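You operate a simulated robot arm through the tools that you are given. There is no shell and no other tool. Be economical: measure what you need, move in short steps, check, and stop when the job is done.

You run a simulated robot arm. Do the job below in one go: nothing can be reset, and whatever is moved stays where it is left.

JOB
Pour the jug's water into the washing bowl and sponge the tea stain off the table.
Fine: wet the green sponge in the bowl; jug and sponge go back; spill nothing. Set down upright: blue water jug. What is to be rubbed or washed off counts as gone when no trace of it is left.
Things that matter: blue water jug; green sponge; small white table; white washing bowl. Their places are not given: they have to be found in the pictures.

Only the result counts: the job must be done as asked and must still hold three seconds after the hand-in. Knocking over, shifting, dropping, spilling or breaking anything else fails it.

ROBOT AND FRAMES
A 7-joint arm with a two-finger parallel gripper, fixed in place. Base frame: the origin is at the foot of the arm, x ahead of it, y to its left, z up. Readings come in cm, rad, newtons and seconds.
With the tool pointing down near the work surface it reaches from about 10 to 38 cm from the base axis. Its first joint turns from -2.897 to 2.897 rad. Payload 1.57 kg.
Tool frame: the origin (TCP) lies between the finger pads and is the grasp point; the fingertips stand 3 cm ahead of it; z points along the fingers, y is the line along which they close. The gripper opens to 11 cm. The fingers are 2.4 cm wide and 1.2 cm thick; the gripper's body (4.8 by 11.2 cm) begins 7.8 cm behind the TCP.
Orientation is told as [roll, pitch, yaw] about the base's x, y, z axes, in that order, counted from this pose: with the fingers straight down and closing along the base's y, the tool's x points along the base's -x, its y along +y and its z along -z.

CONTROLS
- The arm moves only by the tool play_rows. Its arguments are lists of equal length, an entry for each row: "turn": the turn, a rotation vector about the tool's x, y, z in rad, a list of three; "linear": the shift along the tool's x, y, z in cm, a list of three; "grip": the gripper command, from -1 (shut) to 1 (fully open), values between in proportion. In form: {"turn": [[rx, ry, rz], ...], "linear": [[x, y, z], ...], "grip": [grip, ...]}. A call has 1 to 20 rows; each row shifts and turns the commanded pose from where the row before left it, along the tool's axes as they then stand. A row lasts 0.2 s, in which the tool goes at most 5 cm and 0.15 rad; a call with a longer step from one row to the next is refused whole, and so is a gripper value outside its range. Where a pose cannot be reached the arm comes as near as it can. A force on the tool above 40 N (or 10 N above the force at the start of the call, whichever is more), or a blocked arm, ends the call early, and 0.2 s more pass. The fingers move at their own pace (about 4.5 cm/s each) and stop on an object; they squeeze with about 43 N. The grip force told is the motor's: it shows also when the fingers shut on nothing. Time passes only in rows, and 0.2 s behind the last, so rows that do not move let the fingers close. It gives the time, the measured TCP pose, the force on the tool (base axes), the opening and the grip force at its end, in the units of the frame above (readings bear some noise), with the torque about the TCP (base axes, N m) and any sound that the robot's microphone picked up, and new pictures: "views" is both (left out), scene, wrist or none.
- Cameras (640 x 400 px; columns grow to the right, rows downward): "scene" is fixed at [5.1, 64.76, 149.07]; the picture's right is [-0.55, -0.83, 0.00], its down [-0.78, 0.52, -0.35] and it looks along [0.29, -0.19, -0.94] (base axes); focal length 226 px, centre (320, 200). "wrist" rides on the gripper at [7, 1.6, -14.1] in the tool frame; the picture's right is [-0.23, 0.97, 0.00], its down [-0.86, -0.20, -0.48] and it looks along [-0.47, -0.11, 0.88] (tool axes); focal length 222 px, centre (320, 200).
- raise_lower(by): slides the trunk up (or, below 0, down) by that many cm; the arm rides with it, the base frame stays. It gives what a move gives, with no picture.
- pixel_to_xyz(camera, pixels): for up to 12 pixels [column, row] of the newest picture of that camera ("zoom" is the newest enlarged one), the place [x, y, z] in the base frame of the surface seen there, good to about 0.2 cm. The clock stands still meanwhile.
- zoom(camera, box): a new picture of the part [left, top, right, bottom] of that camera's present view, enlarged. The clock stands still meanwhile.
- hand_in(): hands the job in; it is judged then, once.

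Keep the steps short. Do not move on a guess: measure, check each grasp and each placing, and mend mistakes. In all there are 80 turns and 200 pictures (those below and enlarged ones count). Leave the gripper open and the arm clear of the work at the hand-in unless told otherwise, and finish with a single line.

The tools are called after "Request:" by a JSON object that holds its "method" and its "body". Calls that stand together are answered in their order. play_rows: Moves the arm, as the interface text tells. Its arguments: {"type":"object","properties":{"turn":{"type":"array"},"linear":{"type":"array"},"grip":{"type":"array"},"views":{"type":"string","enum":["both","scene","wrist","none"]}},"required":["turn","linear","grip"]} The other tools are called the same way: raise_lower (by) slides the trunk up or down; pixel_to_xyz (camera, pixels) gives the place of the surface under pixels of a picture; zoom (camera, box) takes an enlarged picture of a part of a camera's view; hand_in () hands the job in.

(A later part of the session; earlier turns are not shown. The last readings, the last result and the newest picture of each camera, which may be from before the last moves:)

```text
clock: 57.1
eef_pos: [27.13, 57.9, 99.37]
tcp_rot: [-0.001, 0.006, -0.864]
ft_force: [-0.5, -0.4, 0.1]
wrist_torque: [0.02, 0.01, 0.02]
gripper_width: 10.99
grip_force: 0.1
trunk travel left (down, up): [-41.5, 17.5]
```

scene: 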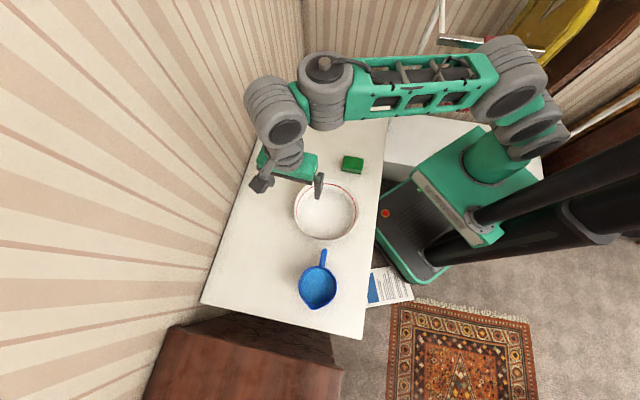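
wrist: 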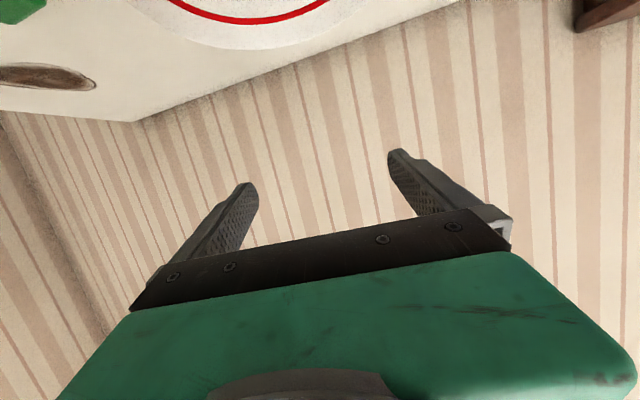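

Transit verified. Now move to above the jug handle (10.75,60.0) at this height.

Request:
{"method": "play_rows", "body": {"turn": [[0, 0, 0], [0, 0, 0], [0, 0, 0], [0, 0, 0], [0, 0, 0], [0, 0, 0]], "linear": [[2.04, -1.85, 0], [2.04, -1.85, 0], [2.04, -1.85, 0], [2.04, -1.85, 0], [2.04, -1.85, 0], [2.04, -1.85, 0]], "grip": [1, 1, 1, 1, 1, 1]}}

```text
clock: 58.5
eef_pos: [10.39, 60.09, 99.07]
tcp_rot: [-0.001, 0.008, -0.862]
ft_force: [-0.4, 0.1, 0.4]
wrist_torque: [0.0, -0.02, 0.05]
gripper_width: 11.0
grip_force: 0.2
trunk travel left (down, up): [-41.5, 17.5]
```

scene: 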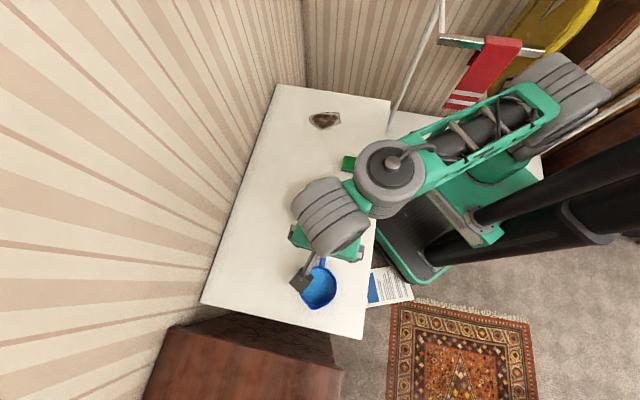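
wrist: 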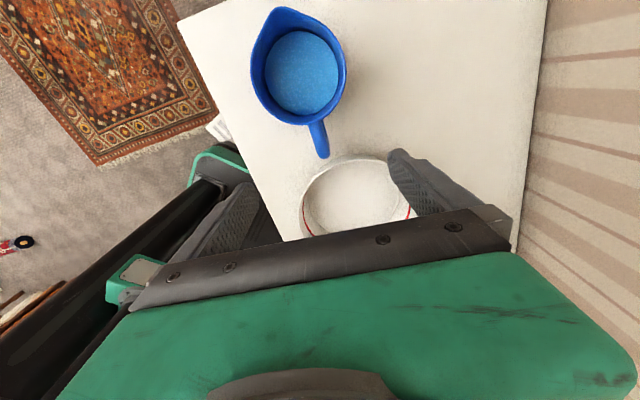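

Small correction onto the handle line, then lower with the trunk (keeps the arm's posture).

Request:
{"method": "play_rows", "body": {"turn": [[0, 0, 0], [0, 0, 0]], "linear": [[-0.45, 0.2, 0], [0, 0, 0]], "grip": [1, 1], "views": "none"}}

Request:
{"method": "raise_lower", "body": {"by": -10}}

Request:
{"method": "play_rows", "body": {"turn": [[0, 0, 0]], "linear": [[0, 0, 0]], "grip": [1], "views": "wrist"}}

```text
clock: 59.1
eef_pos: [10.96, 59.84, 99.21]
tcp_rot: [0.001, 0.009, -0.862]
ft_force: [-0.1, 0.5, 0.2]
wrist_torque: [0.0, 0.02, 0.03]
gripper_width: 11.0
grip_force: 0.1
trunk travel left (down, up): [-41.5, 17.5]
```

```text
clock: 60.4
eef_pos: [11.09, 59.86, 89.33]
tcp_rot: [0.0, 0.009, -0.863]
ft_force: [0.7, 0.3, -0.9]
wrist_torque: [0.02, 0.0, 0.02]
gripper_width: 11.02
grip_force: 0.0
trunk travel left (down, up): [-31.5, 27.5]
```

```text
clock: 60.8
eef_pos: [10.97, 59.86, 89.22]
tcp_rot: [0.002, 0.01, -0.864]
ft_force: [-0.3, -0.2, -0.2]
wrist_torque: [0.01, 0.01, 0.02]
gripper_width: 10.97
grip_force: 0.1
trunk travel left (down, up): [-31.5, 27.5]
```

wrist: 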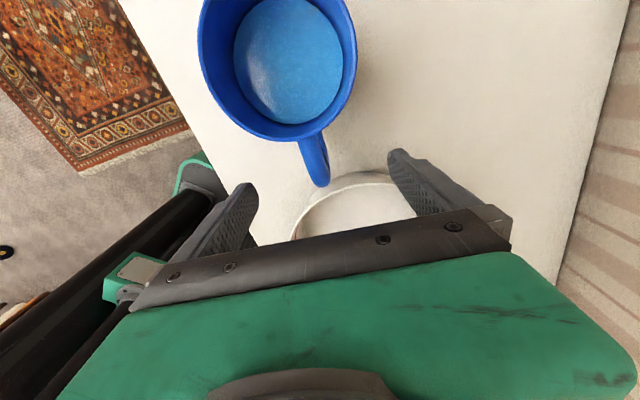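

The handle lies midway between the fingers. Lower 5.6 more to z≈83.6, then close.

Request:
{"method": "raise_lower", "body": {"by": -5.6}}

Request:
{"method": "play_rows", "body": {"turn": [[0, 0, 0], [0, 0, 0], [0, 0, 0], [0, 0, 0], [0, 0, 0], [0, 0, 0], [0, 0, 0], [0, 0, 0], [0, 0, 0]], "linear": [[0, 0, 0], [0, 0, 0], [0, 0, 0], [0, 0, 0], [0, 0, 0], [0, 0, 0], [0, 0, 0], [0, 0, 0], [0, 0, 0]], "grip": [0.5, 0.2, -0.2, -0.5, -0.7, -1, -1, -1, -1]}}

```text
clock: 61.8
eef_pos: [11.11, 59.93, 83.61]
tcp_rot: [0.0, 0.009, -0.862]
ft_force: [0.3, -0.1, 0.7]
wrist_torque: [0.0, 0.0, 0.0]
gripper_width: 10.99
grip_force: 0.0
trunk travel left (down, up): [-25.9, 33.1]
```

```text
clock: 63.8
eef_pos: [10.9, 59.78, 83.68]
tcp_rot: [0.002, 0.01, -0.861]
ft_force: [-0.3, 1.5, 0.6]
wrist_torque: [-0.07, 0.02, 0.0]
gripper_width: 1.69
grip_force: 32.3
trunk travel left (down, up): [-25.9, 33.1]
```

scene: 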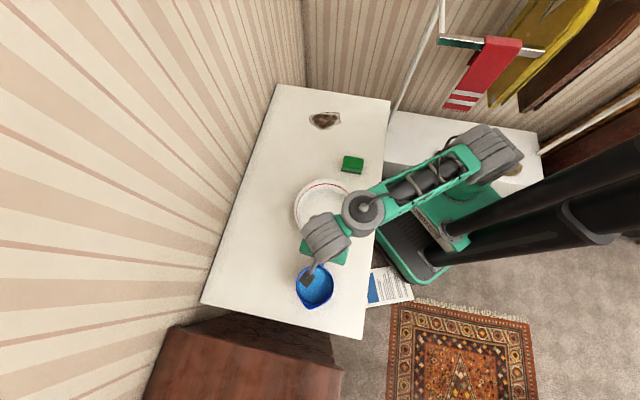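
wrist: 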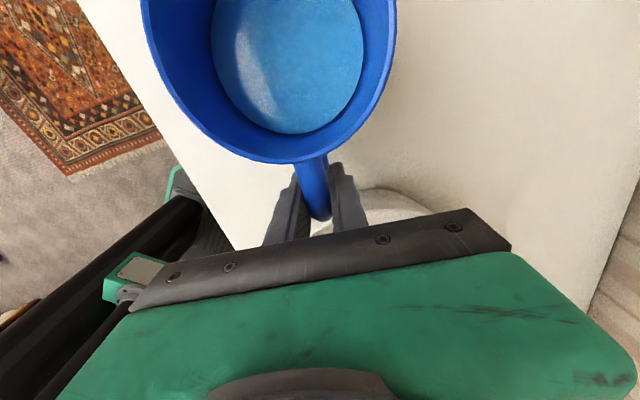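

Handle gripped (1.69 cm, 32 N). Test lift 1.5 cm and check.

Request:
{"method": "raise_lower", "body": {"by": 1.5}}

Request:
{"method": "play_rows", "body": {"turn": [[0, 0, 0]], "linear": [[0, 0, 0]], "grip": [-1], "views": "wrist"}}

```text
clock: 64.4
eef_pos: [11.12, 59.8, 85.19]
tcp_rot: [-0.001, 0.006, -0.862]
ft_force: [0.3, -0.3, -6.5]
wrist_torque: [-0.29, -0.27, 0.0]
gripper_width: 1.68
grip_force: 32.0
trunk travel left (down, up): [-27.4, 31.6]
```

```text
clock: 64.8
eef_pos: [11.06, 59.87, 85.16]
tcp_rot: [-0.001, 0.008, -0.861]
ft_force: [-0.3, 0.2, -6.6]
wrist_torque: [-0.29, -0.27, -0.04]
gripper_width: 1.66
grip_force: 31.4
trunk travel left (down, up): [-27.4, 31.6]
```

wrist: 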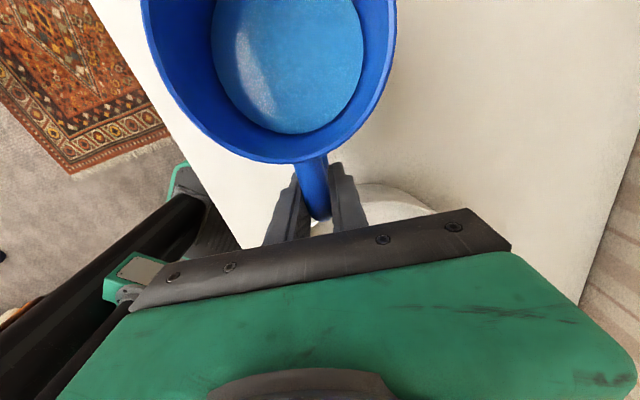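

Full jug weight (6.6 N) is carried with no sag. Raise 14.3 with the trunk to z≈99.5.

Request:
{"method": "raise_lower", "body": {"by": 14.3}}

Request:
{"method": "play_rows", "body": {"turn": [[0, 0, 0], [0, 0, 0], [0, 0, 0], [0, 0, 0], [0, 0, 0], [0, 0, 0], [0, 0, 0], [0, 0, 0]], "linear": [[-1.53, 1.39, 0], [-1.53, 1.39, 0], [-1.53, 1.39, 0], [-1.53, 1.39, 0], [-1.53, 1.39, 0], [-1.53, 1.39, 0], [-1.53, 1.39, 0], [-1.53, 1.39, 0]], "grip": [-1, -1, -1, -1, -1, -1, -1, -1]}}

```text
clock: 66.5
eef_pos: [11.09, 59.8, 99.37]
tcp_rot: [0.0, 0.008, -0.861]
ft_force: [1.2, -1.2, -5.1]
wrist_torque: [-0.32, -0.29, -0.02]
gripper_width: 1.65
grip_force: 31.9
trunk travel left (down, up): [-41.7, 17.3]
```

```text
clock: 68.3
eef_pos: [27.45, 57.92, 99.48]
tcp_rot: [0.0, 0.008, -0.862]
ft_force: [0.7, 0.1, -6.6]
wrist_torque: [-0.33, -0.23, 0.02]
gripper_width: 1.69
grip_force: 32.0
trunk travel left (down, up): [-41.7, 17.3]
```

scene: 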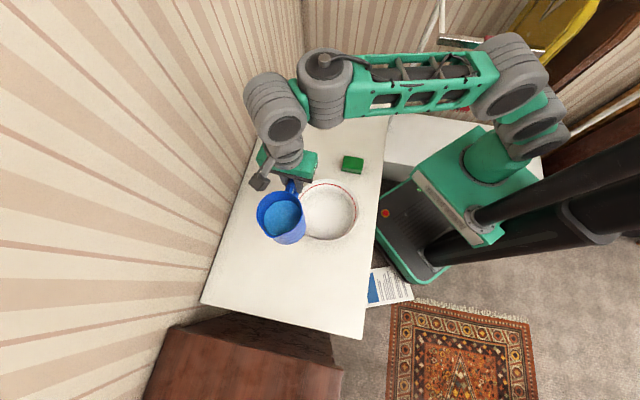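
wrist: 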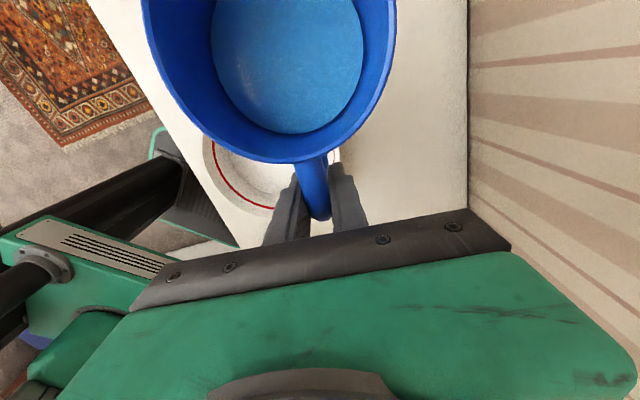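

Stable. Now yaw −1.87 rad to bring the spout inward over the bowl (smooth small steps).

Request:
{"method": "play_rows", "body": {"turn": [[0, 0, -0.06], [0, 0, -0.1], [0, 0, -0.11], [0, 0, -0.11], [0, 0, -0.11], [0, 0, -0.11], [0, 0, -0.11], [0, 0, -0.11], [0, 0, -0.11], [0, 0, -0.11], [0, 0, -0.11], [0, 0, -0.11], [0, 0, -0.11], [0, 0, -0.11], [0, 0, -0.11], [0, 0, -0.11], [0, 0, -0.11], [0, 0, -0.1], [0, 0, -0.06]], "linear": [[0, 0, 0], [0, 0, 0], [0, 0, 0], [0, 0, 0], [0, 0, 0], [0, 0, 0], [0, 0, 0], [0, 0, 0], [0, 0, 0], [0, 0, 0], [0, 0, 0], [0, 0, 0], [0, 0, 0], [0, 0, 0], [0, 0, 0], [0, 0, 0], [0, 0, 0], [0, 0, 0], [0, 0, 0]], "grip": [-1, -1, -1, -1, -1, -1, -1, -1, -1, -1, -1, -1, -1, -1, -1, -1, -1, -1, -1]}}

```text
clock: 72.3
eef_pos: [27.38, 57.9, 99.21]
tcp_rot: [0.009, -0.002, 1.109]
ft_force: [0.3, -0.3, -6.8]
wrist_torque: [0.37, -0.17, -0.04]
gripper_width: 1.67
grip_force: 31.8
trunk travel left (down, up): [-41.7, 17.3]
```

scene: 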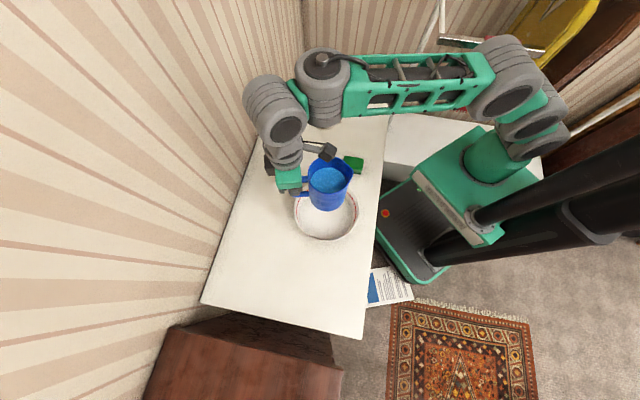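
wrist: 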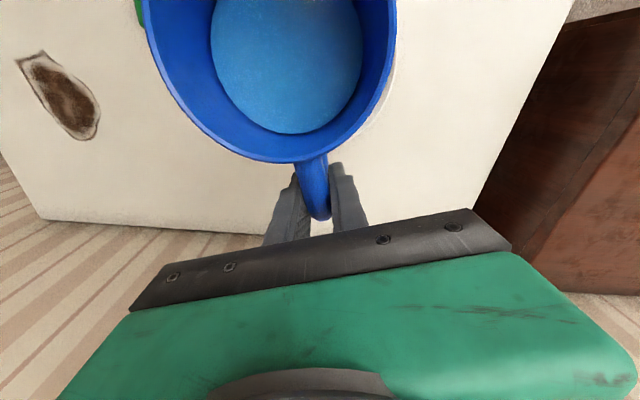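

Spout direction is now az≈243°, passing over the bowl. Tilt 0.6 rad (water stays in), then check.

Request:
{"method": "play_rows", "body": {"turn": [[0, -0.08, 0], [0, -0.1, 0], [0, -0.1, 0], [0, -0.1, 0], [0, -0.1, 0], [0, -0.08, 0], [0, -0.04, 0]], "linear": [[0, 0, 0], [0, 0, 0], [0, 0, 0], [0, 0, 0], [0, 0, 0], [0, 0, 0], [0, 0, 0]], "grip": [-1, -1, -1, -1, -1, -1, -1]}}

```text
clock: 73.9
eef_pos: [29.19, 63.65, 103.44]
tcp_rot: [0.008, -0.501, 1.102]
ft_force: [-0.1, 0.9, -7.0]
wrist_torque: [0.21, -0.11, -0.01]
gripper_width: 1.68
grip_force: 32.1
out of reach, approached as far as the arm can: row 1, 3, 4, 5, 6
trunk travel left (down, up): [-41.7, 17.3]
```

scene: 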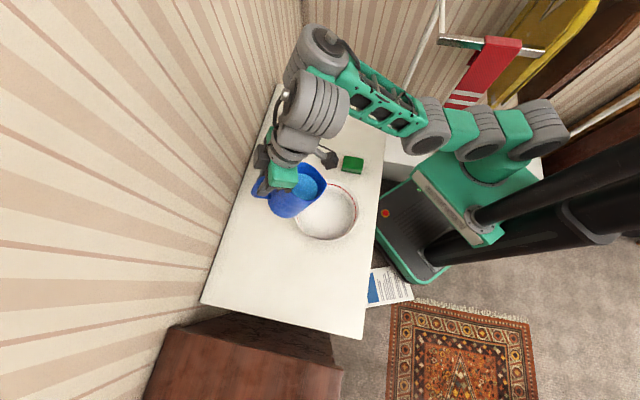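
wrist: 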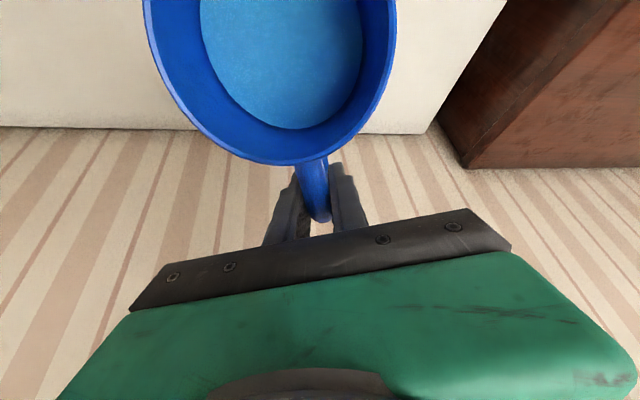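

It drifted outward in the wrong wrist posture (no spill seen; tilt only 0.5). I untilt, go back to the posture that worked: yaw ~0 at r≈53, and tilt there first.

Request:
{"method": "play_rows", "body": {"turn": [[0, 0.08, 0], [0, 0.1, 0], [0, 0.12, 0], [0, 0.12, 0], [0, 0.08, 0]], "linear": [[0, 0, 0], [0, 0, 0], [0, 0, 0], [0, 0, 0], [0, 0, 0]], "grip": [-1, -1, -1, -1, -1], "views": "none"}}

```text
clock: 75.1
eef_pos: [27.9, 60.9, 103.22]
tcp_rot: [0.006, -0.046, 1.11]
ft_force: [0.6, 0.6, -6.7]
wrist_torque: [0.37, -0.2, 0.03]
gripper_width: 1.67
grip_force: 31.8
out of reach, approached as far as the arm can: row 5
trunk travel left (down, up): [-41.7, 17.3]
```

Back to vertical, then translate in to (33,43) and yaw to 0.

Request:
{"method": "play_rows", "body": {"turn": [[0, 0.04, 0], [0, 0, 0], [0, 0, 0], [0, 0, 0], [0, 0, 0], [0, 0, 0], [0, 0, 0], [0, 0, 0], [0, 0, 0.08], [0, 0, 0.12], [0, 0, 0.12], [0, 0, 0.12], [0, 0, 0.12], [0, 0, 0.12], [0, 0, 0.12], [0, 0, 0.12], [0, 0, 0.12], [0, 0, 0.07]], "linear": [[0, 0, 0], [2, -1.8, 0.25], [2, -1.8, 0.25], [2, -1.8, 0.25], [2, -1.8, 0.25], [2, -1.8, 0.25], [2, -1.8, 0.25], [2, -1.8, 0.25], [0, 0, 0], [0, 0, 0], [0, 0, 0], [0, 0, 0], [0, 0, 0], [0, 0, 0], [0, 0, 0], [0, 0, 0], [0, 0, 0], [0, 0, 0]], "grip": [-1, -1, -1, -1, -1, -1, -1, -1, -1, -1, -1, -1, -1, -1, -1, -1, -1, -1], "views": "scene"}}

```text
clock: 78.9
eef_pos: [32.44, 41.27, 100.65]
tcp_rot: [0.014, 0.001, -0.004]
ft_force: [0.6, -0.8, -6.0]
wrist_torque: [0.0, -0.4, -0.01]
gripper_width: 1.68
grip_force: 31.7
out of reach, approached as far as the arm can: row 1
trunk travel left (down, up): [-41.7, 17.3]
```

scene: 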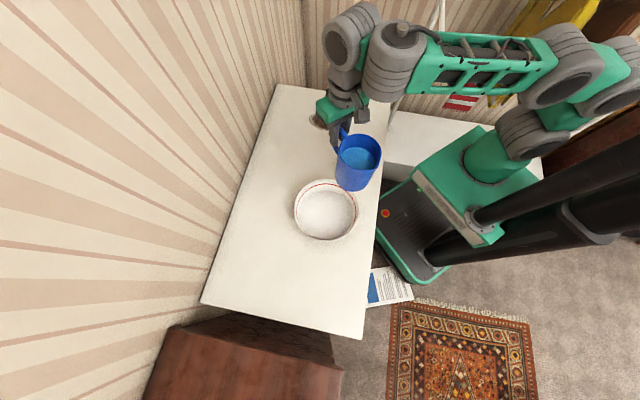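

Now tilt 0.6 here (jug still above the spill-safe angle), and look at the posture.

Request:
{"method": "play_rows", "body": {"turn": [[0, -0.06, 0], [0, -0.1, 0], [0, -0.1, 0], [0, -0.1, 0], [0, -0.1, 0], [0, -0.08, 0], [0, -0.06, 0]], "linear": [[0, 0, 0], [0, 0, 0], [0, 0, 0], [0, 0, 0], [0, 0, 0], [0, 0, 0], [0, 0, 0]], "grip": [-1, -1, -1, -1, -1, -1, -1]}}

```text
clock: 80.5
eef_pos: [32.39, 41.26, 100.51]
tcp_rot: [0.018, -0.6, -0.011]
ft_force: [0.3, 0.3, -6.1]
wrist_torque: [-0.01, -0.15, 0.0]
gripper_width: 1.67
grip_force: 31.6
trunk travel left (down, up): [-41.7, 17.3]
```

scene: 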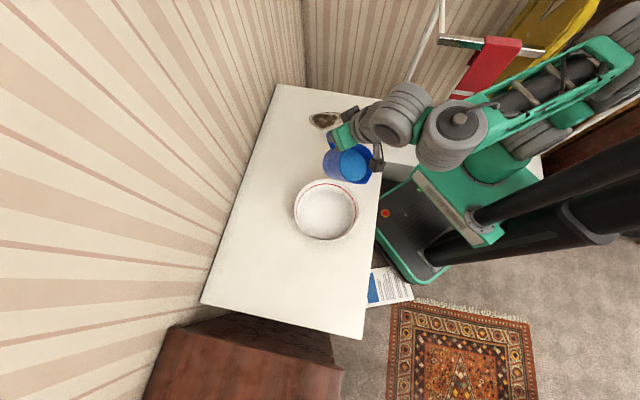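
wrist: 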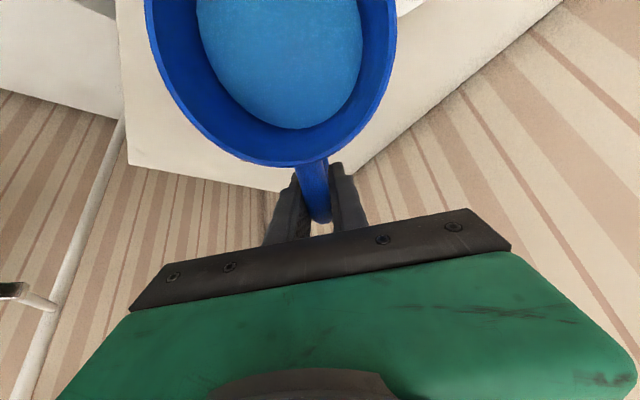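

Right posture. Now swing the jug to the pour place: yaw +1.0 about the vertical while moving the TCP to ≈(27.3,57.7), tilt held at 0.6.

Request:
{"method": "play_rows", "body": {"turn": [[-0.0706, 0, -0.103], [-0.0706, 0, -0.103], [-0.0706, 0, -0.103], [-0.0706, 0, -0.103], [-0.0706, 0, -0.103], [-0.0706, 0, -0.103], [-0.0706, 0, -0.103], [-0.0706, 0, -0.103]], "linear": [[0.5, 2.09, -0.195], [0.28, 2.14, -0.046], [0.06, 2.15, 0.105], [-0.163, 2.13, 0.257], [-0.38, 2.08, 0.406], [-0.59, 2.0, 0.55], [-0.79, 1.88, 0.687], [-0.978, 1.74, 0.815]], "grip": [-1, -1, -1, -1, -1, -1, -1, -1]}}

```text
clock: 82.3
eef_pos: [28.37, 57.93, 99.95]
tcp_rot: [0.009, -0.612, 0.992]
ft_force: [-0.1, -0.1, -6.2]
wrist_torque: [0.14, -0.11, 0.0]
gripper_width: 1.66
grip_force: 31.8
trunk travel left (down, up): [-41.7, 17.3]
```

scene: 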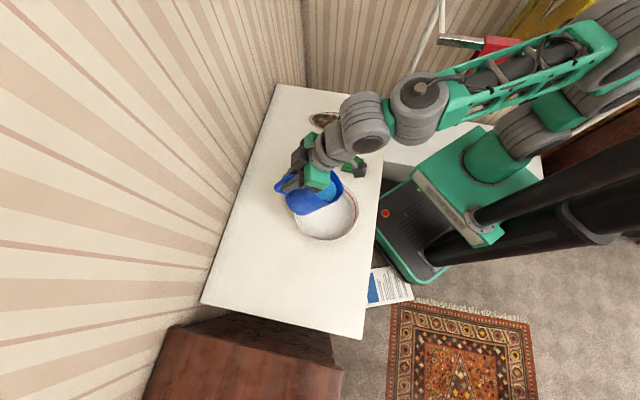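
wrist: 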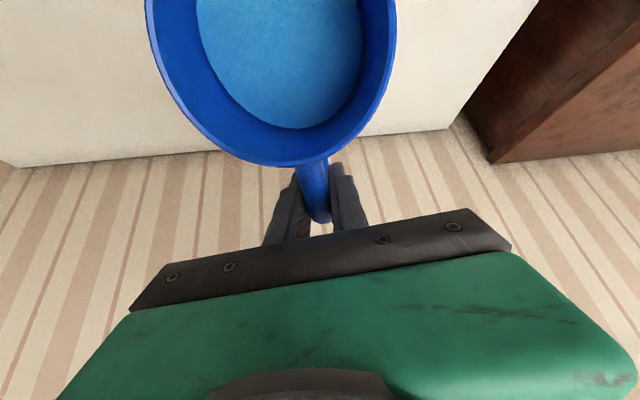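

Well placed: the spout lip projects to about (21.8,47.8), inside the bowl. Lower 2.5 with the trunk, then tilt slowly 0.61→1.0.

Request:
{"method": "raise_lower", "body": {"by": -2.5}}

Request:
{"method": "play_rows", "body": {"turn": [[0, -0.03, 0], [0, -0.03, 0], [0, -0.03, 0], [0, -0.03, 0], [0, -0.03, 0], [0, -0.03, 0], [0, -0.03, 0], [0, -0.03, 0], [0, -0.03, 0], [0, -0.03, 0], [0, 0, 0], [0, 0, 0], [0, 0, 0]], "linear": [[0.15, 0, -0.14], [0.15, 0, -0.14], [0.15, 0, -0.14], [0.15, 0, -0.14], [0.15, 0, -0.14], [0.15, 0, -0.15], [0.14, 0, -0.15], [0.14, 0, -0.15], [0.14, 0, -0.15], [0.14, 0, -0.15], [0, 0, 0], [0, 0, 0], [0, 0, 0]], "grip": [-1, -1, -1, -1, -1, -1, -1, -1, -1, -1, -1, -1, -1]}}

```text
clock: 83.0
eef_pos: [28.23, 57.98, 97.4]
tcp_rot: [0.011, -0.613, 0.99]
ft_force: [-0.1, -0.7, -6.1]
wrist_torque: [0.15, -0.09, -0.01]
gripper_width: 1.67
grip_force: 31.7
trunk travel left (down, up): [-39.2, 19.8]
```

```text
clock: 85.8
eef_pos: [27.23, 56.12, 97.38]
tcp_rot: [0.015, -0.91, 0.985]
ft_force: [-0.6, -0.6, -4.9]
wrist_torque: [0.01, -0.05, 0.01]
gripper_width: 1.68
grip_force: 31.9
trunk travel left (down, up): [-39.2, 19.8]
```

scene: 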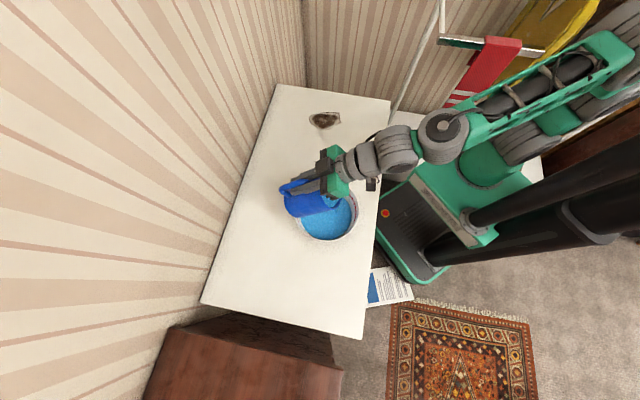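
wrist: 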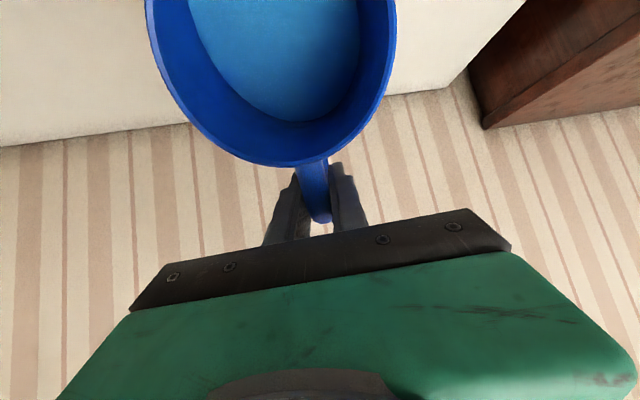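

Water is going into the bowl (weight 4.9 N now). Continue slowly to 1.5 rad.

Request:
{"method": "play_rows", "body": {"turn": [[0, -0.03, 0], [0, -0.03, 0], [0, -0.03, 0], [0, -0.03, 0], [0, -0.03, 0], [0, -0.03, 0], [0, -0.03, 0], [0, -0.03, 0], [0, -0.03, 0], [0, -0.03, 0], [0, -0.03, 0], [0, -0.03, 0], [0, -0.03, 0], [0, -0.03, 0], [0, -0.03, 0], [0, -0.03, 0], [0, -0.03, 0], [0, -0.03, 0], [0, -0.03, 0], [0, -0.03, 0]], "linear": [[0.12, 0, -0.17], [0.12, 0, -0.17], [0.12, 0, -0.17], [0.12, 0, -0.17], [0.1, 0, -0.18], [0.1, 0, -0.18], [0.1, 0, -0.18], [0.08, 0, -0.19], [0.08, 0, -0.19], [0.08, 0, -0.19], [0.06, 0, -0.2], [0.06, 0, -0.2], [0.06, 0, -0.2], [0.05, 0, -0.2], [0.05, 0, -0.2], [0.04, 0, -0.2], [0.04, 0, -0.2], [0.03, 0, -0.21], [0.02, 0, -0.21], [0.02, 0, -0.21]], "grip": [-1, -1, -1, -1, -1, -1, -1, -1, -1, -1, -1, -1, -1, -1, -1, -1, -1, -1, -1, -1]}}

```text
clock: 90.0
eef_pos: [24.95, 52.68, 97.58]
tcp_rot: [0.176, -1.512, 0.821]
ft_force: [0.3, -0.3, -1.2]
wrist_torque: [-0.08, 0.08, 0.0]
gripper_width: 1.66
grip_force: 31.9
trunk travel left (down, up): [-39.2, 19.8]
```

scene: 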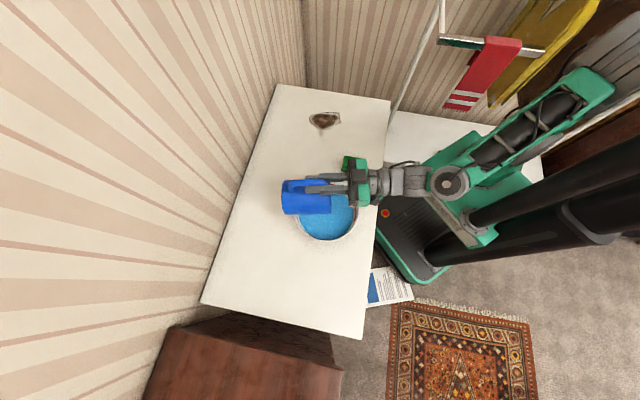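
wrist: 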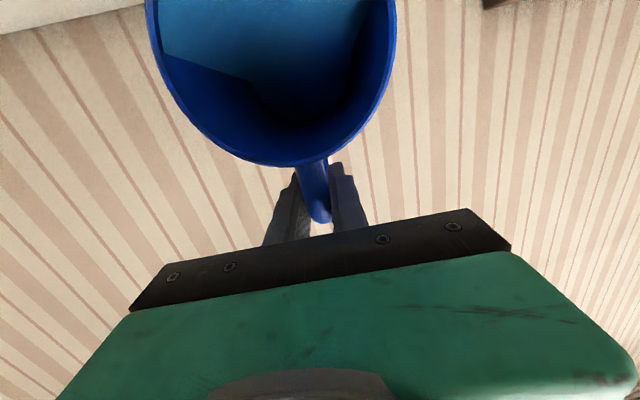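

Only a little remains (1.2 N). Tilt on to ~1.88 rad and hold to drain.

Request:
{"method": "play_rows", "body": {"turn": [[0, -0.032, 0], [0, -0.032, 0], [0, -0.032, 0], [0, -0.032, 0], [0, -0.032, 0], [0, -0.032, 0], [0, -0.032, 0], [0, -0.032, 0], [0, -0.032, 0], [0, -0.032, 0], [0, -0.032, 0], [0, -0.032, 0], [0, 0, 0], [0, 0, 0], [0, 0, 0], [0, 0, 0], [0, 0, 0], [0, 0, 0]], "linear": [[0.01, 0, -0.2], [0, 0, -0.2], [0, 0, -0.2], [0, 0, -0.2], [-0.01, 0, -0.2], [-0.02, 0, -0.2], [-0.03, 0, -0.2], [-0.03, 0, -0.2], [-0.04, 0, -0.2], [-0.05, 0, -0.2], [-0.05, 0, -0.2], [-0.05, 0, -0.2], [0, 0, 0], [0, 0, 0], [0, 0, 0], [0, 0, 0], [0, 0, 0], [0, 0, 0]], "grip": [-1, -1, -1, -1, -1, -1, -1, -1, -1, -1, -1, -1, -1, -1, -1, -1, -1, -1]}}

```text
clock: 93.8
eef_pos: [23.69, 50.61, 97.59]
tcp_rot: [3.111, -1.246, -2.117]
ft_force: [-0.6, -0.8, -1.2]
wrist_torque: [-0.11, 0.04, 0.0]
gripper_width: 1.66
grip_force: 31.9
trunk travel left (down, up): [-39.2, 19.8]
```

scene: 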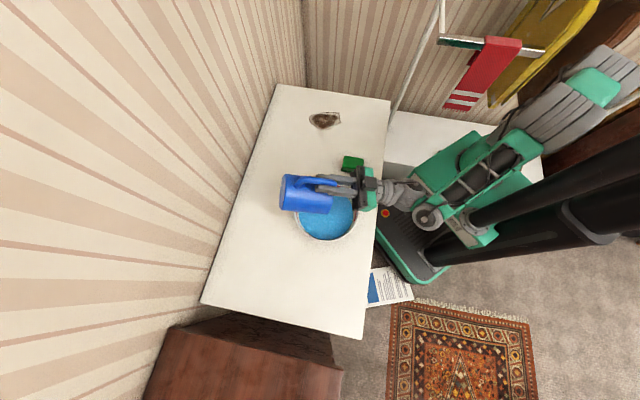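
wrist: 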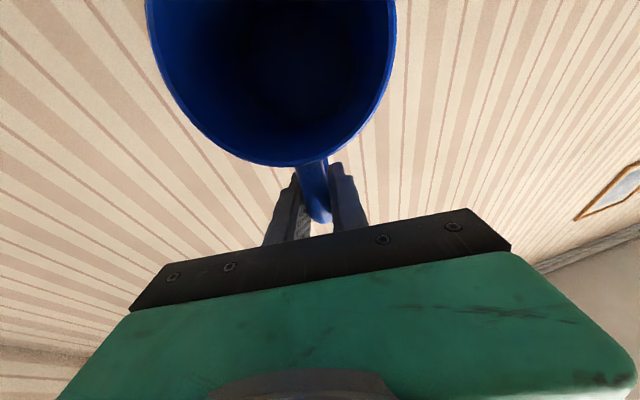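

Jug is empty (dark inside, 1.2 N). Raise 2.5 and run the rehearsed return: untilt while moving out.

Request:
{"method": "raise_lower", "body": {"by": 2.2}}

Request:
{"method": "play_rows", "body": {"turn": [[0, 0.133, 0], [0, 0.133, 0], [0, 0.133, 0], [0, 0.133, 0], [0, 0.133, 0], [0, 0.133, 0], [0, 0.133, 0], [0, 0.133, 0], [0, 0.133, 0], [0, 0.14, 0], [0, 0.14, 0], [0, 0.14, 0], [0, 0.14, 0], [0, 0.13, 0]], "linear": [[0.25, 0, 0.9], [0.12, 0, 0.92], [0, 0, 0.93], [-0.12, 0, 0.92], [-0.25, 0, 0.9], [-0.36, 0, 0.86], [-0.47, 0, 0.8], [-0.58, 0, 0.73], [-0.67, 0, 0.65], [0, 0, 0], [0, 0, 0], [0, 0, 0], [0, 0, 0], [0, 0, 0]], "grip": [-1, -1, -1, -1, -1, -1, -1, -1, -1, -1, -1, -1, -1, -1], "views": "scene"}}

```text
clock: 94.5
eef_pos: [23.6, 50.62, 99.59]
tcp_rot: [3.112, -1.247, -2.117]
ft_force: [-0.4, -0.3, -1.6]
wrist_torque: [-0.08, 0.05, 0.0]
gripper_width: 1.67
grip_force: 31.7
trunk travel left (down, up): [-41.4, 17.6]
```

```text
clock: 97.5
eef_pos: [28.03, 57.77, 100.28]
tcp_rot: [0.011, -0.009, 0.999]
ft_force: [0.1, -0.4, -1.5]
wrist_torque: [0.06, -0.05, 0.03]
gripper_width: 1.69
grip_force: 32.5
trunk travel left (down, up): [-41.4, 17.6]
```

scene: 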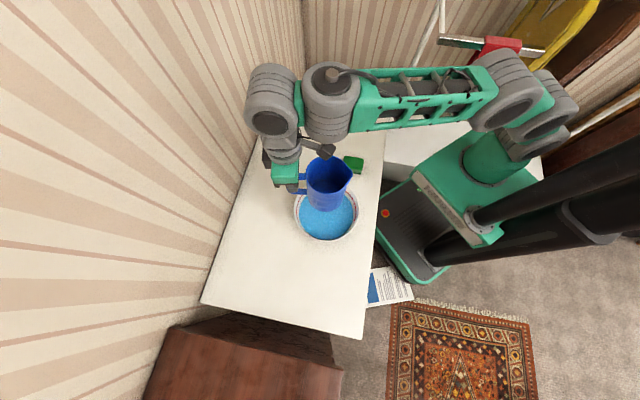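

Upright again. Yaw back and move over the jug's original place.

Request:
{"method": "play_rows", "body": {"turn": [[0, 0, 0.143], [0, 0, 0.143], [0, 0, 0.143], [0, 0, 0.143], [0, 0, 0.143], [0, 0, 0.143], [0, 0, 0.143], [0, 0, 0.143], [0, 0, 0.143], [0, 0, 0.143], [0, 0, 0.143], [0, 0, 0.143], [0, 0, 0.145], [0, 0, 0], [0, 0, 0], [0, 0, 0], [0, 0, 0], [0, 0, 0], [0, 0, 0], [0, 0, 0]], "linear": [[0, 0, 0], [0, 0, 0], [0, 0, 0], [0, 0, 0], [0, 0, 0], [0, 0, 0], [0, 0, 0], [0, 0, 0], [0, 0, 0], [0, 0, 0], [0, 0, 0], [0, 0, 0], [0, 0, 0], [1.8, -1.64, 0], [1.8, -1.64, 0], [1.8, -1.64, 0], [1.8, -1.64, 0], [1.8, -1.64, 0], [1.8, -1.64, 0], [1.8, -1.64, 0]], "grip": [-1, -1, -1, -1, -1, -1, -1, -1, -1, -1, -1, -1, -1, -1, -1, -1, -1, -1, -1, -1], "views": "scene"}}

```text
clock: 101.7
eef_pos: [11.39, 59.88, 100.46]
tcp_rot: [0.005, 0.013, -0.865]
ft_force: [-0.1, 0.6, -1.6]
wrist_torque: [-0.1, -0.08, 0.0]
gripper_width: 1.67
grip_force: 31.5
trunk travel left (down, up): [-41.4, 17.6]
```

scene: 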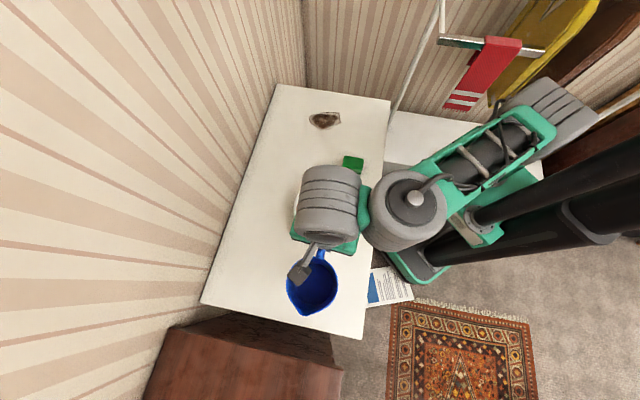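

Correct the small offset, then lower 16.2 with the trunk.

Request:
{"method": "play_rows", "body": {"turn": [[0, -0.008, 0], [0, 0, 0]], "linear": [[0.24, -0.37, 0], [0, 0, 0]], "grip": [-1, -1], "views": "none"}}

Request:
{"method": "raise_lower", "body": {"by": -16}}

Request:
{"method": "play_rows", "body": {"turn": [[0, 0, 0]], "linear": [[0, 0, 0]], "grip": [-1], "views": "both"}}

```text
clock: 102.3
eef_pos: [10.92, 59.8, 100.38]
tcp_rot: [0.009, 0.003, -0.863]
ft_force: [-0.4, -0.5, -1.4]
wrist_torque: [-0.08, -0.04, 0.01]
gripper_width: 1.68
grip_force: 32.1
trunk travel left (down, up): [-41.4, 17.6]
```

```text
clock: 104.1
eef_pos: [10.9, 59.75, 84.51]
tcp_rot: [0.009, 0.005, -0.864]
ft_force: [-0.4, -0.3, -1.9]
wrist_torque: [-0.06, -0.05, -0.01]
gripper_width: 1.66
grip_force: 31.6
trunk travel left (down, up): [-25.4, 33.6]
```

```text
clock: 104.5
eef_pos: [10.91, 59.71, 84.46]
tcp_rot: [0.005, 0.003, -0.864]
ft_force: [0.3, -0.5, -1.1]
wrist_torque: [-0.08, -0.08, 0.01]
gripper_width: 1.68
grip_force: 31.9
trunk travel left (down, up): [-25.4, 33.6]
```

scene: 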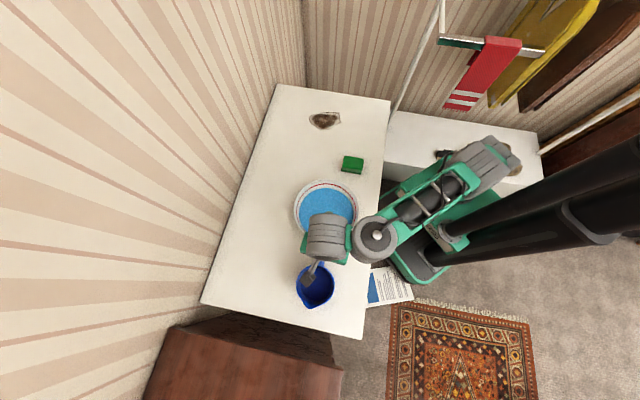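
wrist: 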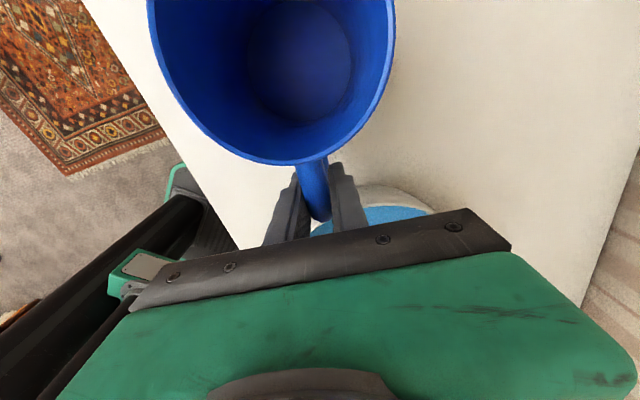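

Lower the last 0.75 cm and read the force.

Request:
{"method": "raise_lower", "body": {"by": -0.75}}

```text
clock: 105.1
eef_pos: [10.94, 59.7, 83.89]
tcp_rot: [0.01, 0.008, -0.865]
ft_force: [1.2, 0.7, 7.6]
wrist_torque: [0.37, 0.72, -0.05]
gripper_width: 1.67
grip_force: 31.7
trunk travel left (down, up): [-24.6, 34.4]
```

The jug is on the table (pressing 7.6 N). Relieve 0.15 cm, then open gently.

Request:
{"method": "raise_lower", "body": {"by": 0.15}}

Request:
{"method": "play_rows", "body": {"turn": [[0, 0, 0], [0, 0, 0], [0, 0, 0], [0, 0, 0], [0, 0, 0]], "linear": [[0, 0, 0], [0, 0, 0], [0, 0, 0], [0, 0, 0], [0, 0, 0]], "grip": [-0.65, -0.5, -0.3, -0.1, 0], "views": "wrist"}}

```text
clock: 105.6
eef_pos: [11.02, 59.78, 84.03]
tcp_rot: [0.007, 0.005, -0.863]
ft_force: [0.4, 1.8, 5.7]
wrist_torque: [0.52, 0.64, -0.18]
gripper_width: 1.67
grip_force: 32.2
trunk travel left (down, up): [-24.8, 34.2]
```

```text
clock: 106.8
eef_pos: [10.75, 59.66, 83.84]
tcp_rot: [0.008, 0.005, -0.865]
ft_force: [0.0, 0.2, -0.6]
wrist_torque: [-0.01, 0.0, 0.01]
gripper_width: 5.49
grip_force: 0.1
trunk travel left (down, up): [-24.8, 34.2]
```

wrist: 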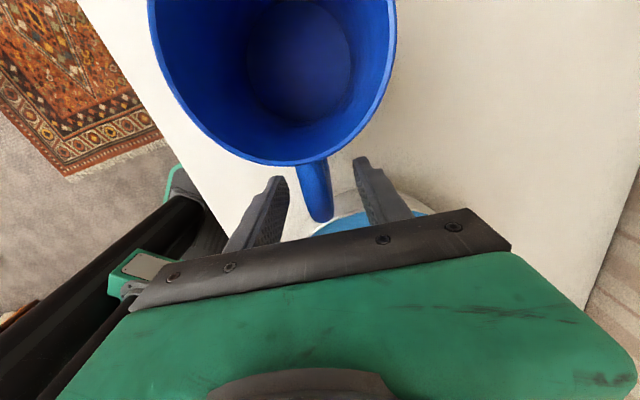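

Jug stands. Raise clear with the trunk.

Request:
{"method": "raise_lower", "body": {"by": 13}}

Request:
{"method": "play_rows", "body": {"turn": [[0, 0, 0], [0, 0, 0], [0, 0, 0], [0, 0, 0], [0, 0, 0], [0, 0, 0], [0, 0, -0.144], [0, 0, -0.144], [0, 0, -0.144], [0, 0, -0.144], [0, 0, -0.144], [0, 0, -0.144]], "linear": [[-3.5, 0.5, 0], [-3.5, 0.5, 0], [-3.5, 0.5, 0], [-3.5, 0.5, 0], [-3.5, 0.5, 0], [-3.5, 0.5, 0], [0, 0, 0], [0, 0, 0], [0, 0, 0], [0, 0, 0], [0, 0, 0], [0, 0, 0]], "grip": [1, 1, 1, 1, 1, 1, 1, 1, 1, 1, 1, 1]}}

```text
clock: 108.4
eef_pos: [10.93, 59.76, 96.82]
tcp_rot: [0.005, 0.004, -0.865]
ft_force: [-0.6, 0.5, 0.2]
wrist_torque: [0.03, 0.02, -0.02]
gripper_width: 5.5
grip_force: 0.1
trunk travel left (down, up): [-37.8, 21.2]
```

```text
clock: 111.0
eef_pos: [26.75, 45.74, 96.77]
tcp_rot: [0.006, 0.001, 0.0]
ft_force: [0.0, -0.4, 0.4]
wrist_torque: [0.0, 0.0, -0.01]
gripper_width: 11.04
grip_force: 0.0
trunk travel left (down, up): [-37.8, 21.2]
```

scene: 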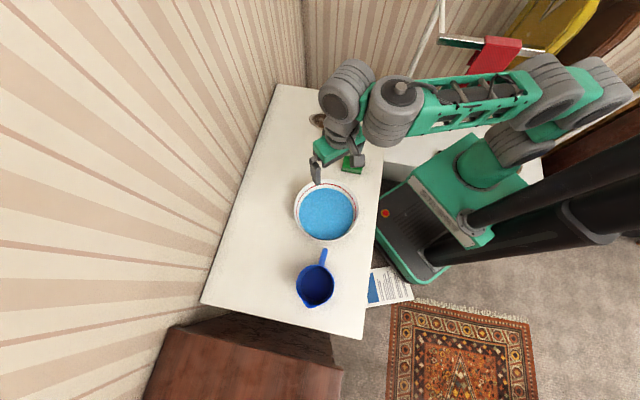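
wrist: 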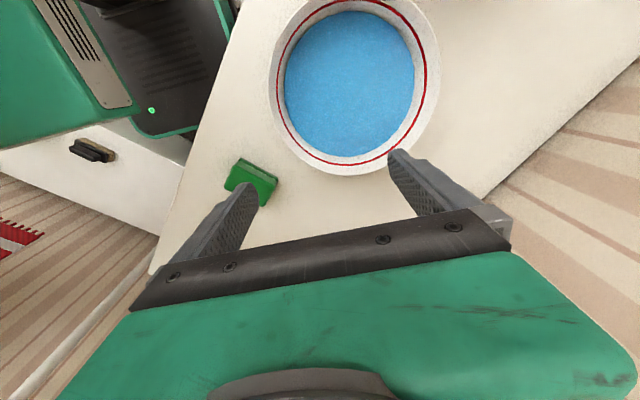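

Nice: water in the bowl, nothing spilled. I measure the sponge, water level, jug, and stain in the current views.

Request:
{"method": "zoom", "body": {"camera": "wrist", "box": [200, 130, 320, 230]}}

Request:
{"method": "pixel_to_xyz", "body": {"camera": "wrist", "pixels": [[242, 160], [276, 178], [227, 180], [255, 172], [268, 196], [350, 90], [290, 90], [410, 75]]}}

Request:
{"method": "pixel_to_xyz", "body": {"camera": "scene", "pixels": [[343, 171], [361, 172], [362, 160], [324, 252], [308, 305], [298, 285], [315, 290]]}}

```text
4.00 times, centred on (260, 180) of wrist
```

zoom: 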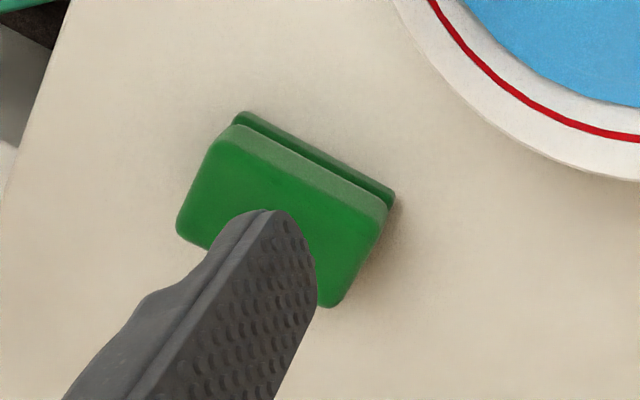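

```text
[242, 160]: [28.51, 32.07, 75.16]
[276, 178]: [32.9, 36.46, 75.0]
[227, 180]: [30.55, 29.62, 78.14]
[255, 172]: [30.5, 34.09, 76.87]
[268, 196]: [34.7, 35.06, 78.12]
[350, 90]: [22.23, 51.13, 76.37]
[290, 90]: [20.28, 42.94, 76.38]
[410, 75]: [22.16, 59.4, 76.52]
```

```text
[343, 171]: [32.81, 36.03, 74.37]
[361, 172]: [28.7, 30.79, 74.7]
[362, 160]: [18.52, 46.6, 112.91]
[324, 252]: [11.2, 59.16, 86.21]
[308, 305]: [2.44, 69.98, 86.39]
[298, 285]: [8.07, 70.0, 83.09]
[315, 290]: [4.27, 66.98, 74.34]
```

Water level is at 76.4 (1.9 cm deep). The sponge is ≈6.2 cm long along az 45°, top z≈78.1. Move over it with yaw +0.785 so the fingers close across its short side.

Request:
{"method": "play_rows", "body": {"turn": [[0, 0, 0], [0, 0, 0], [0, 0, 0], [0, 0, 0], [0, 0, -0.131], [0, 0, -0.131], [0, 0, -0.131], [0, 0, -0.131], [0, 0, -0.131], [0, 0, -0.131]], "linear": [[-1.3, -3.2, 0], [-1.3, -3.2, 0], [-1.3, -3.2, 0], [-1.3, -3.2, 0], [0, 0, 0], [0, 0, 0], [0, 0, 0], [0, 0, 0], [0, 0, 0], [0, 0, 0]], "grip": [1, 1, 1, 1, 1, 1, 1, 1, 1, 1], "views": "both"}}

```text
clock: 113.2
eef_pos: [31.99, 32.96, 96.61]
tcp_rot: [0.003, -0.008, 0.789]
ft_force: [0.7, -0.4, 0.1]
wrist_torque: [0.01, 0.0, -0.01]
gripper_width: 11.01
grip_force: 0.0
trunk travel left (down, up): [-37.8, 21.2]
```

scene: 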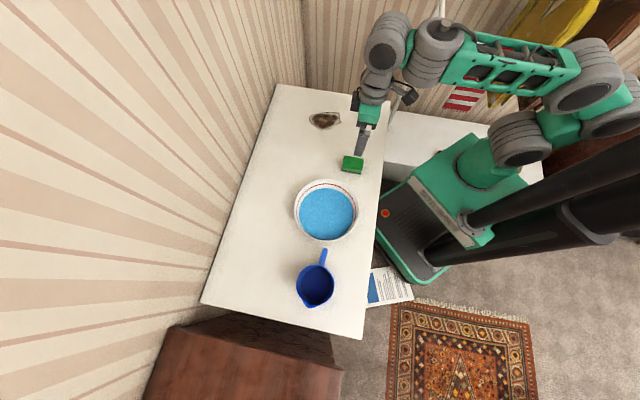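
wrist: 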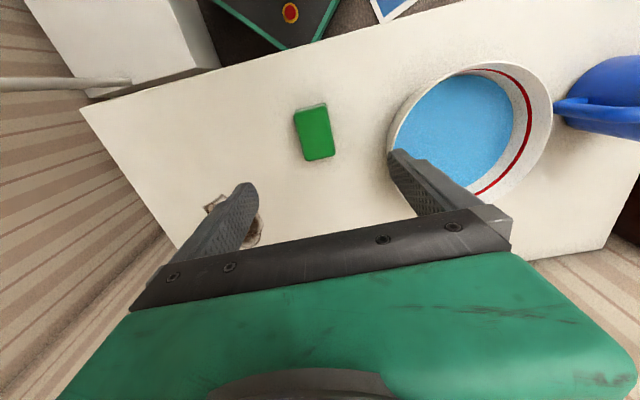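

Request:
{"method": "zoom", "body": {"camera": "wrist", "box": [280, 90, 350, 170]}}

Request:
{"method": "pixel_to_xyz", "body": {"camera": "wrist", "pixels": [[297, 112], [322, 107], [332, 152], [307, 158], [314, 132]]}}

```text
5.00 times, centred on (315, 130) of wrist
```

zoom: 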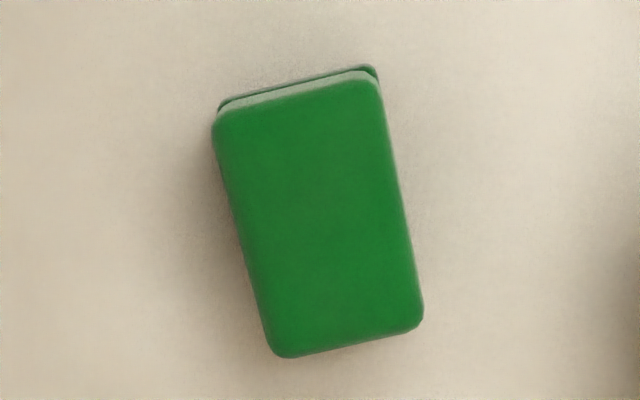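

```text
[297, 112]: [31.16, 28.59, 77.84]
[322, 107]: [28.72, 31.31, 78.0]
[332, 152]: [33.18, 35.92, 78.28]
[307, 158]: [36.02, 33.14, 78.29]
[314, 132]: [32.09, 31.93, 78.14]
```

Sponge top centre is (32.3,32.25), long side az≈45°. Shift onto it and lower to z≈78.8 (tips 2 cm above the table), then close.

Request:
{"method": "play_rows", "body": {"turn": [[0, 0.008, 0], [0, 0, 0]], "linear": [[0.28, -0.7, 0], [0, 0, 0]], "grip": [1, 1], "views": "none"}}

Request:
{"method": "raise_lower", "body": {"by": -17.7}}

Request:
{"method": "play_rows", "body": {"turn": [[0, 0, 0], [0, 0, 0], [0, 0, 0], [0, 0, 0], [0, 0, 0], [0, 0, 0], [0, 0, 0]], "linear": [[0, 0, 0], [0, 0, 0], [0, 0, 0], [0, 0, 0], [0, 0, 0], [0, 0, 0], [0, 0, 0]], "grip": [0.5, 0.2, 0, -0.3, -0.6, -1, -1]}}

```text
clock: 113.8
eef_pos: [32.32, 32.13, 96.66]
tcp_rot: [0.004, 0.002, 0.789]
ft_force: [-1.3, -0.4, -0.4]
wrist_torque: [-0.02, 0.0, -0.03]
gripper_width: 11.0
grip_force: 0.0
trunk travel left (down, up): [-37.8, 21.2]
```

```text
clock: 115.8
eef_pos: [32.36, 32.25, 78.86]
tcp_rot: [0.002, 0.001, 0.788]
ft_force: [0.8, 0.4, -0.2]
wrist_torque: [0.0, 0.0, 0.01]
gripper_width: 10.99
grip_force: 0.1
trunk travel left (down, up): [-20.1, 38.9]
```

```text
clock: 117.3
eef_pos: [32.26, 32.27, 78.97]
tcp_rot: [0.004, 0.001, 0.786]
ft_force: [-0.3, -0.3, 1.2]
wrist_torque: [-0.04, -0.04, 0.01]
gripper_width: 4.9
grip_force: 43.1
trunk travel left (down, up): [-20.1, 38.9]
```

scene: 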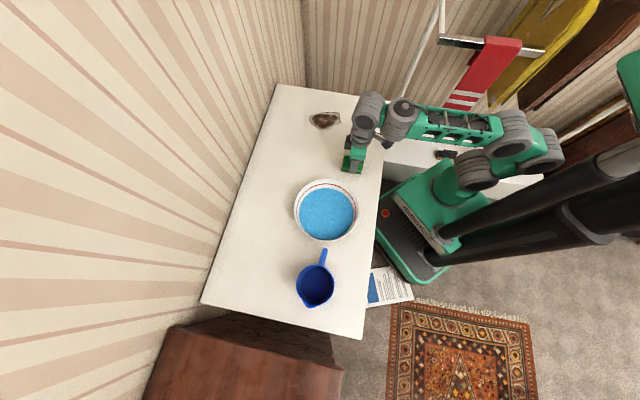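
wrist: 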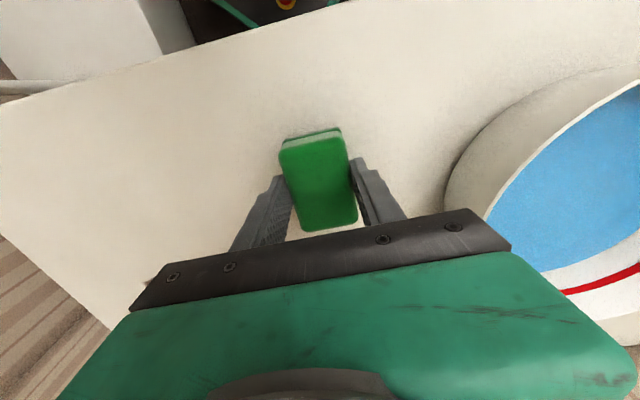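

Sponge gripped (4.9 cm, 43 N). Lift 9 cm and check.

Request:
{"method": "raise_lower", "body": {"by": 9}}

Request:
{"method": "play_rows", "body": {"turn": [[0, 0, 0]], "linear": [[0, 0, 0]], "grip": [-1], "views": "wrist"}}

```text
clock: 118.6
eef_pos: [32.44, 32.21, 87.94]
tcp_rot: [0.002, 0.001, 0.786]
ft_force: [0.5, -0.3, 0.0]
wrist_torque: [-0.01, -0.01, 0.01]
gripper_width: 4.89
grip_force: 43.4
trunk travel left (down, up): [-29.1, 29.9]
```

```text
clock: 119.0
eef_pos: [32.49, 32.27, 87.97]
tcp_rot: [0.003, 0.003, 0.785]
ft_force: [0.5, 0.3, -1.4]
wrist_torque: [0.03, 0.01, -0.01]
gripper_width: 4.87
grip_force: 43.1
trunk travel left (down, up): [-29.1, 29.9]
```

wrist: 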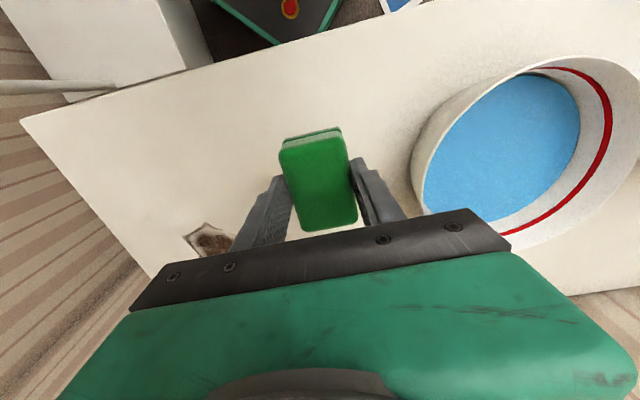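

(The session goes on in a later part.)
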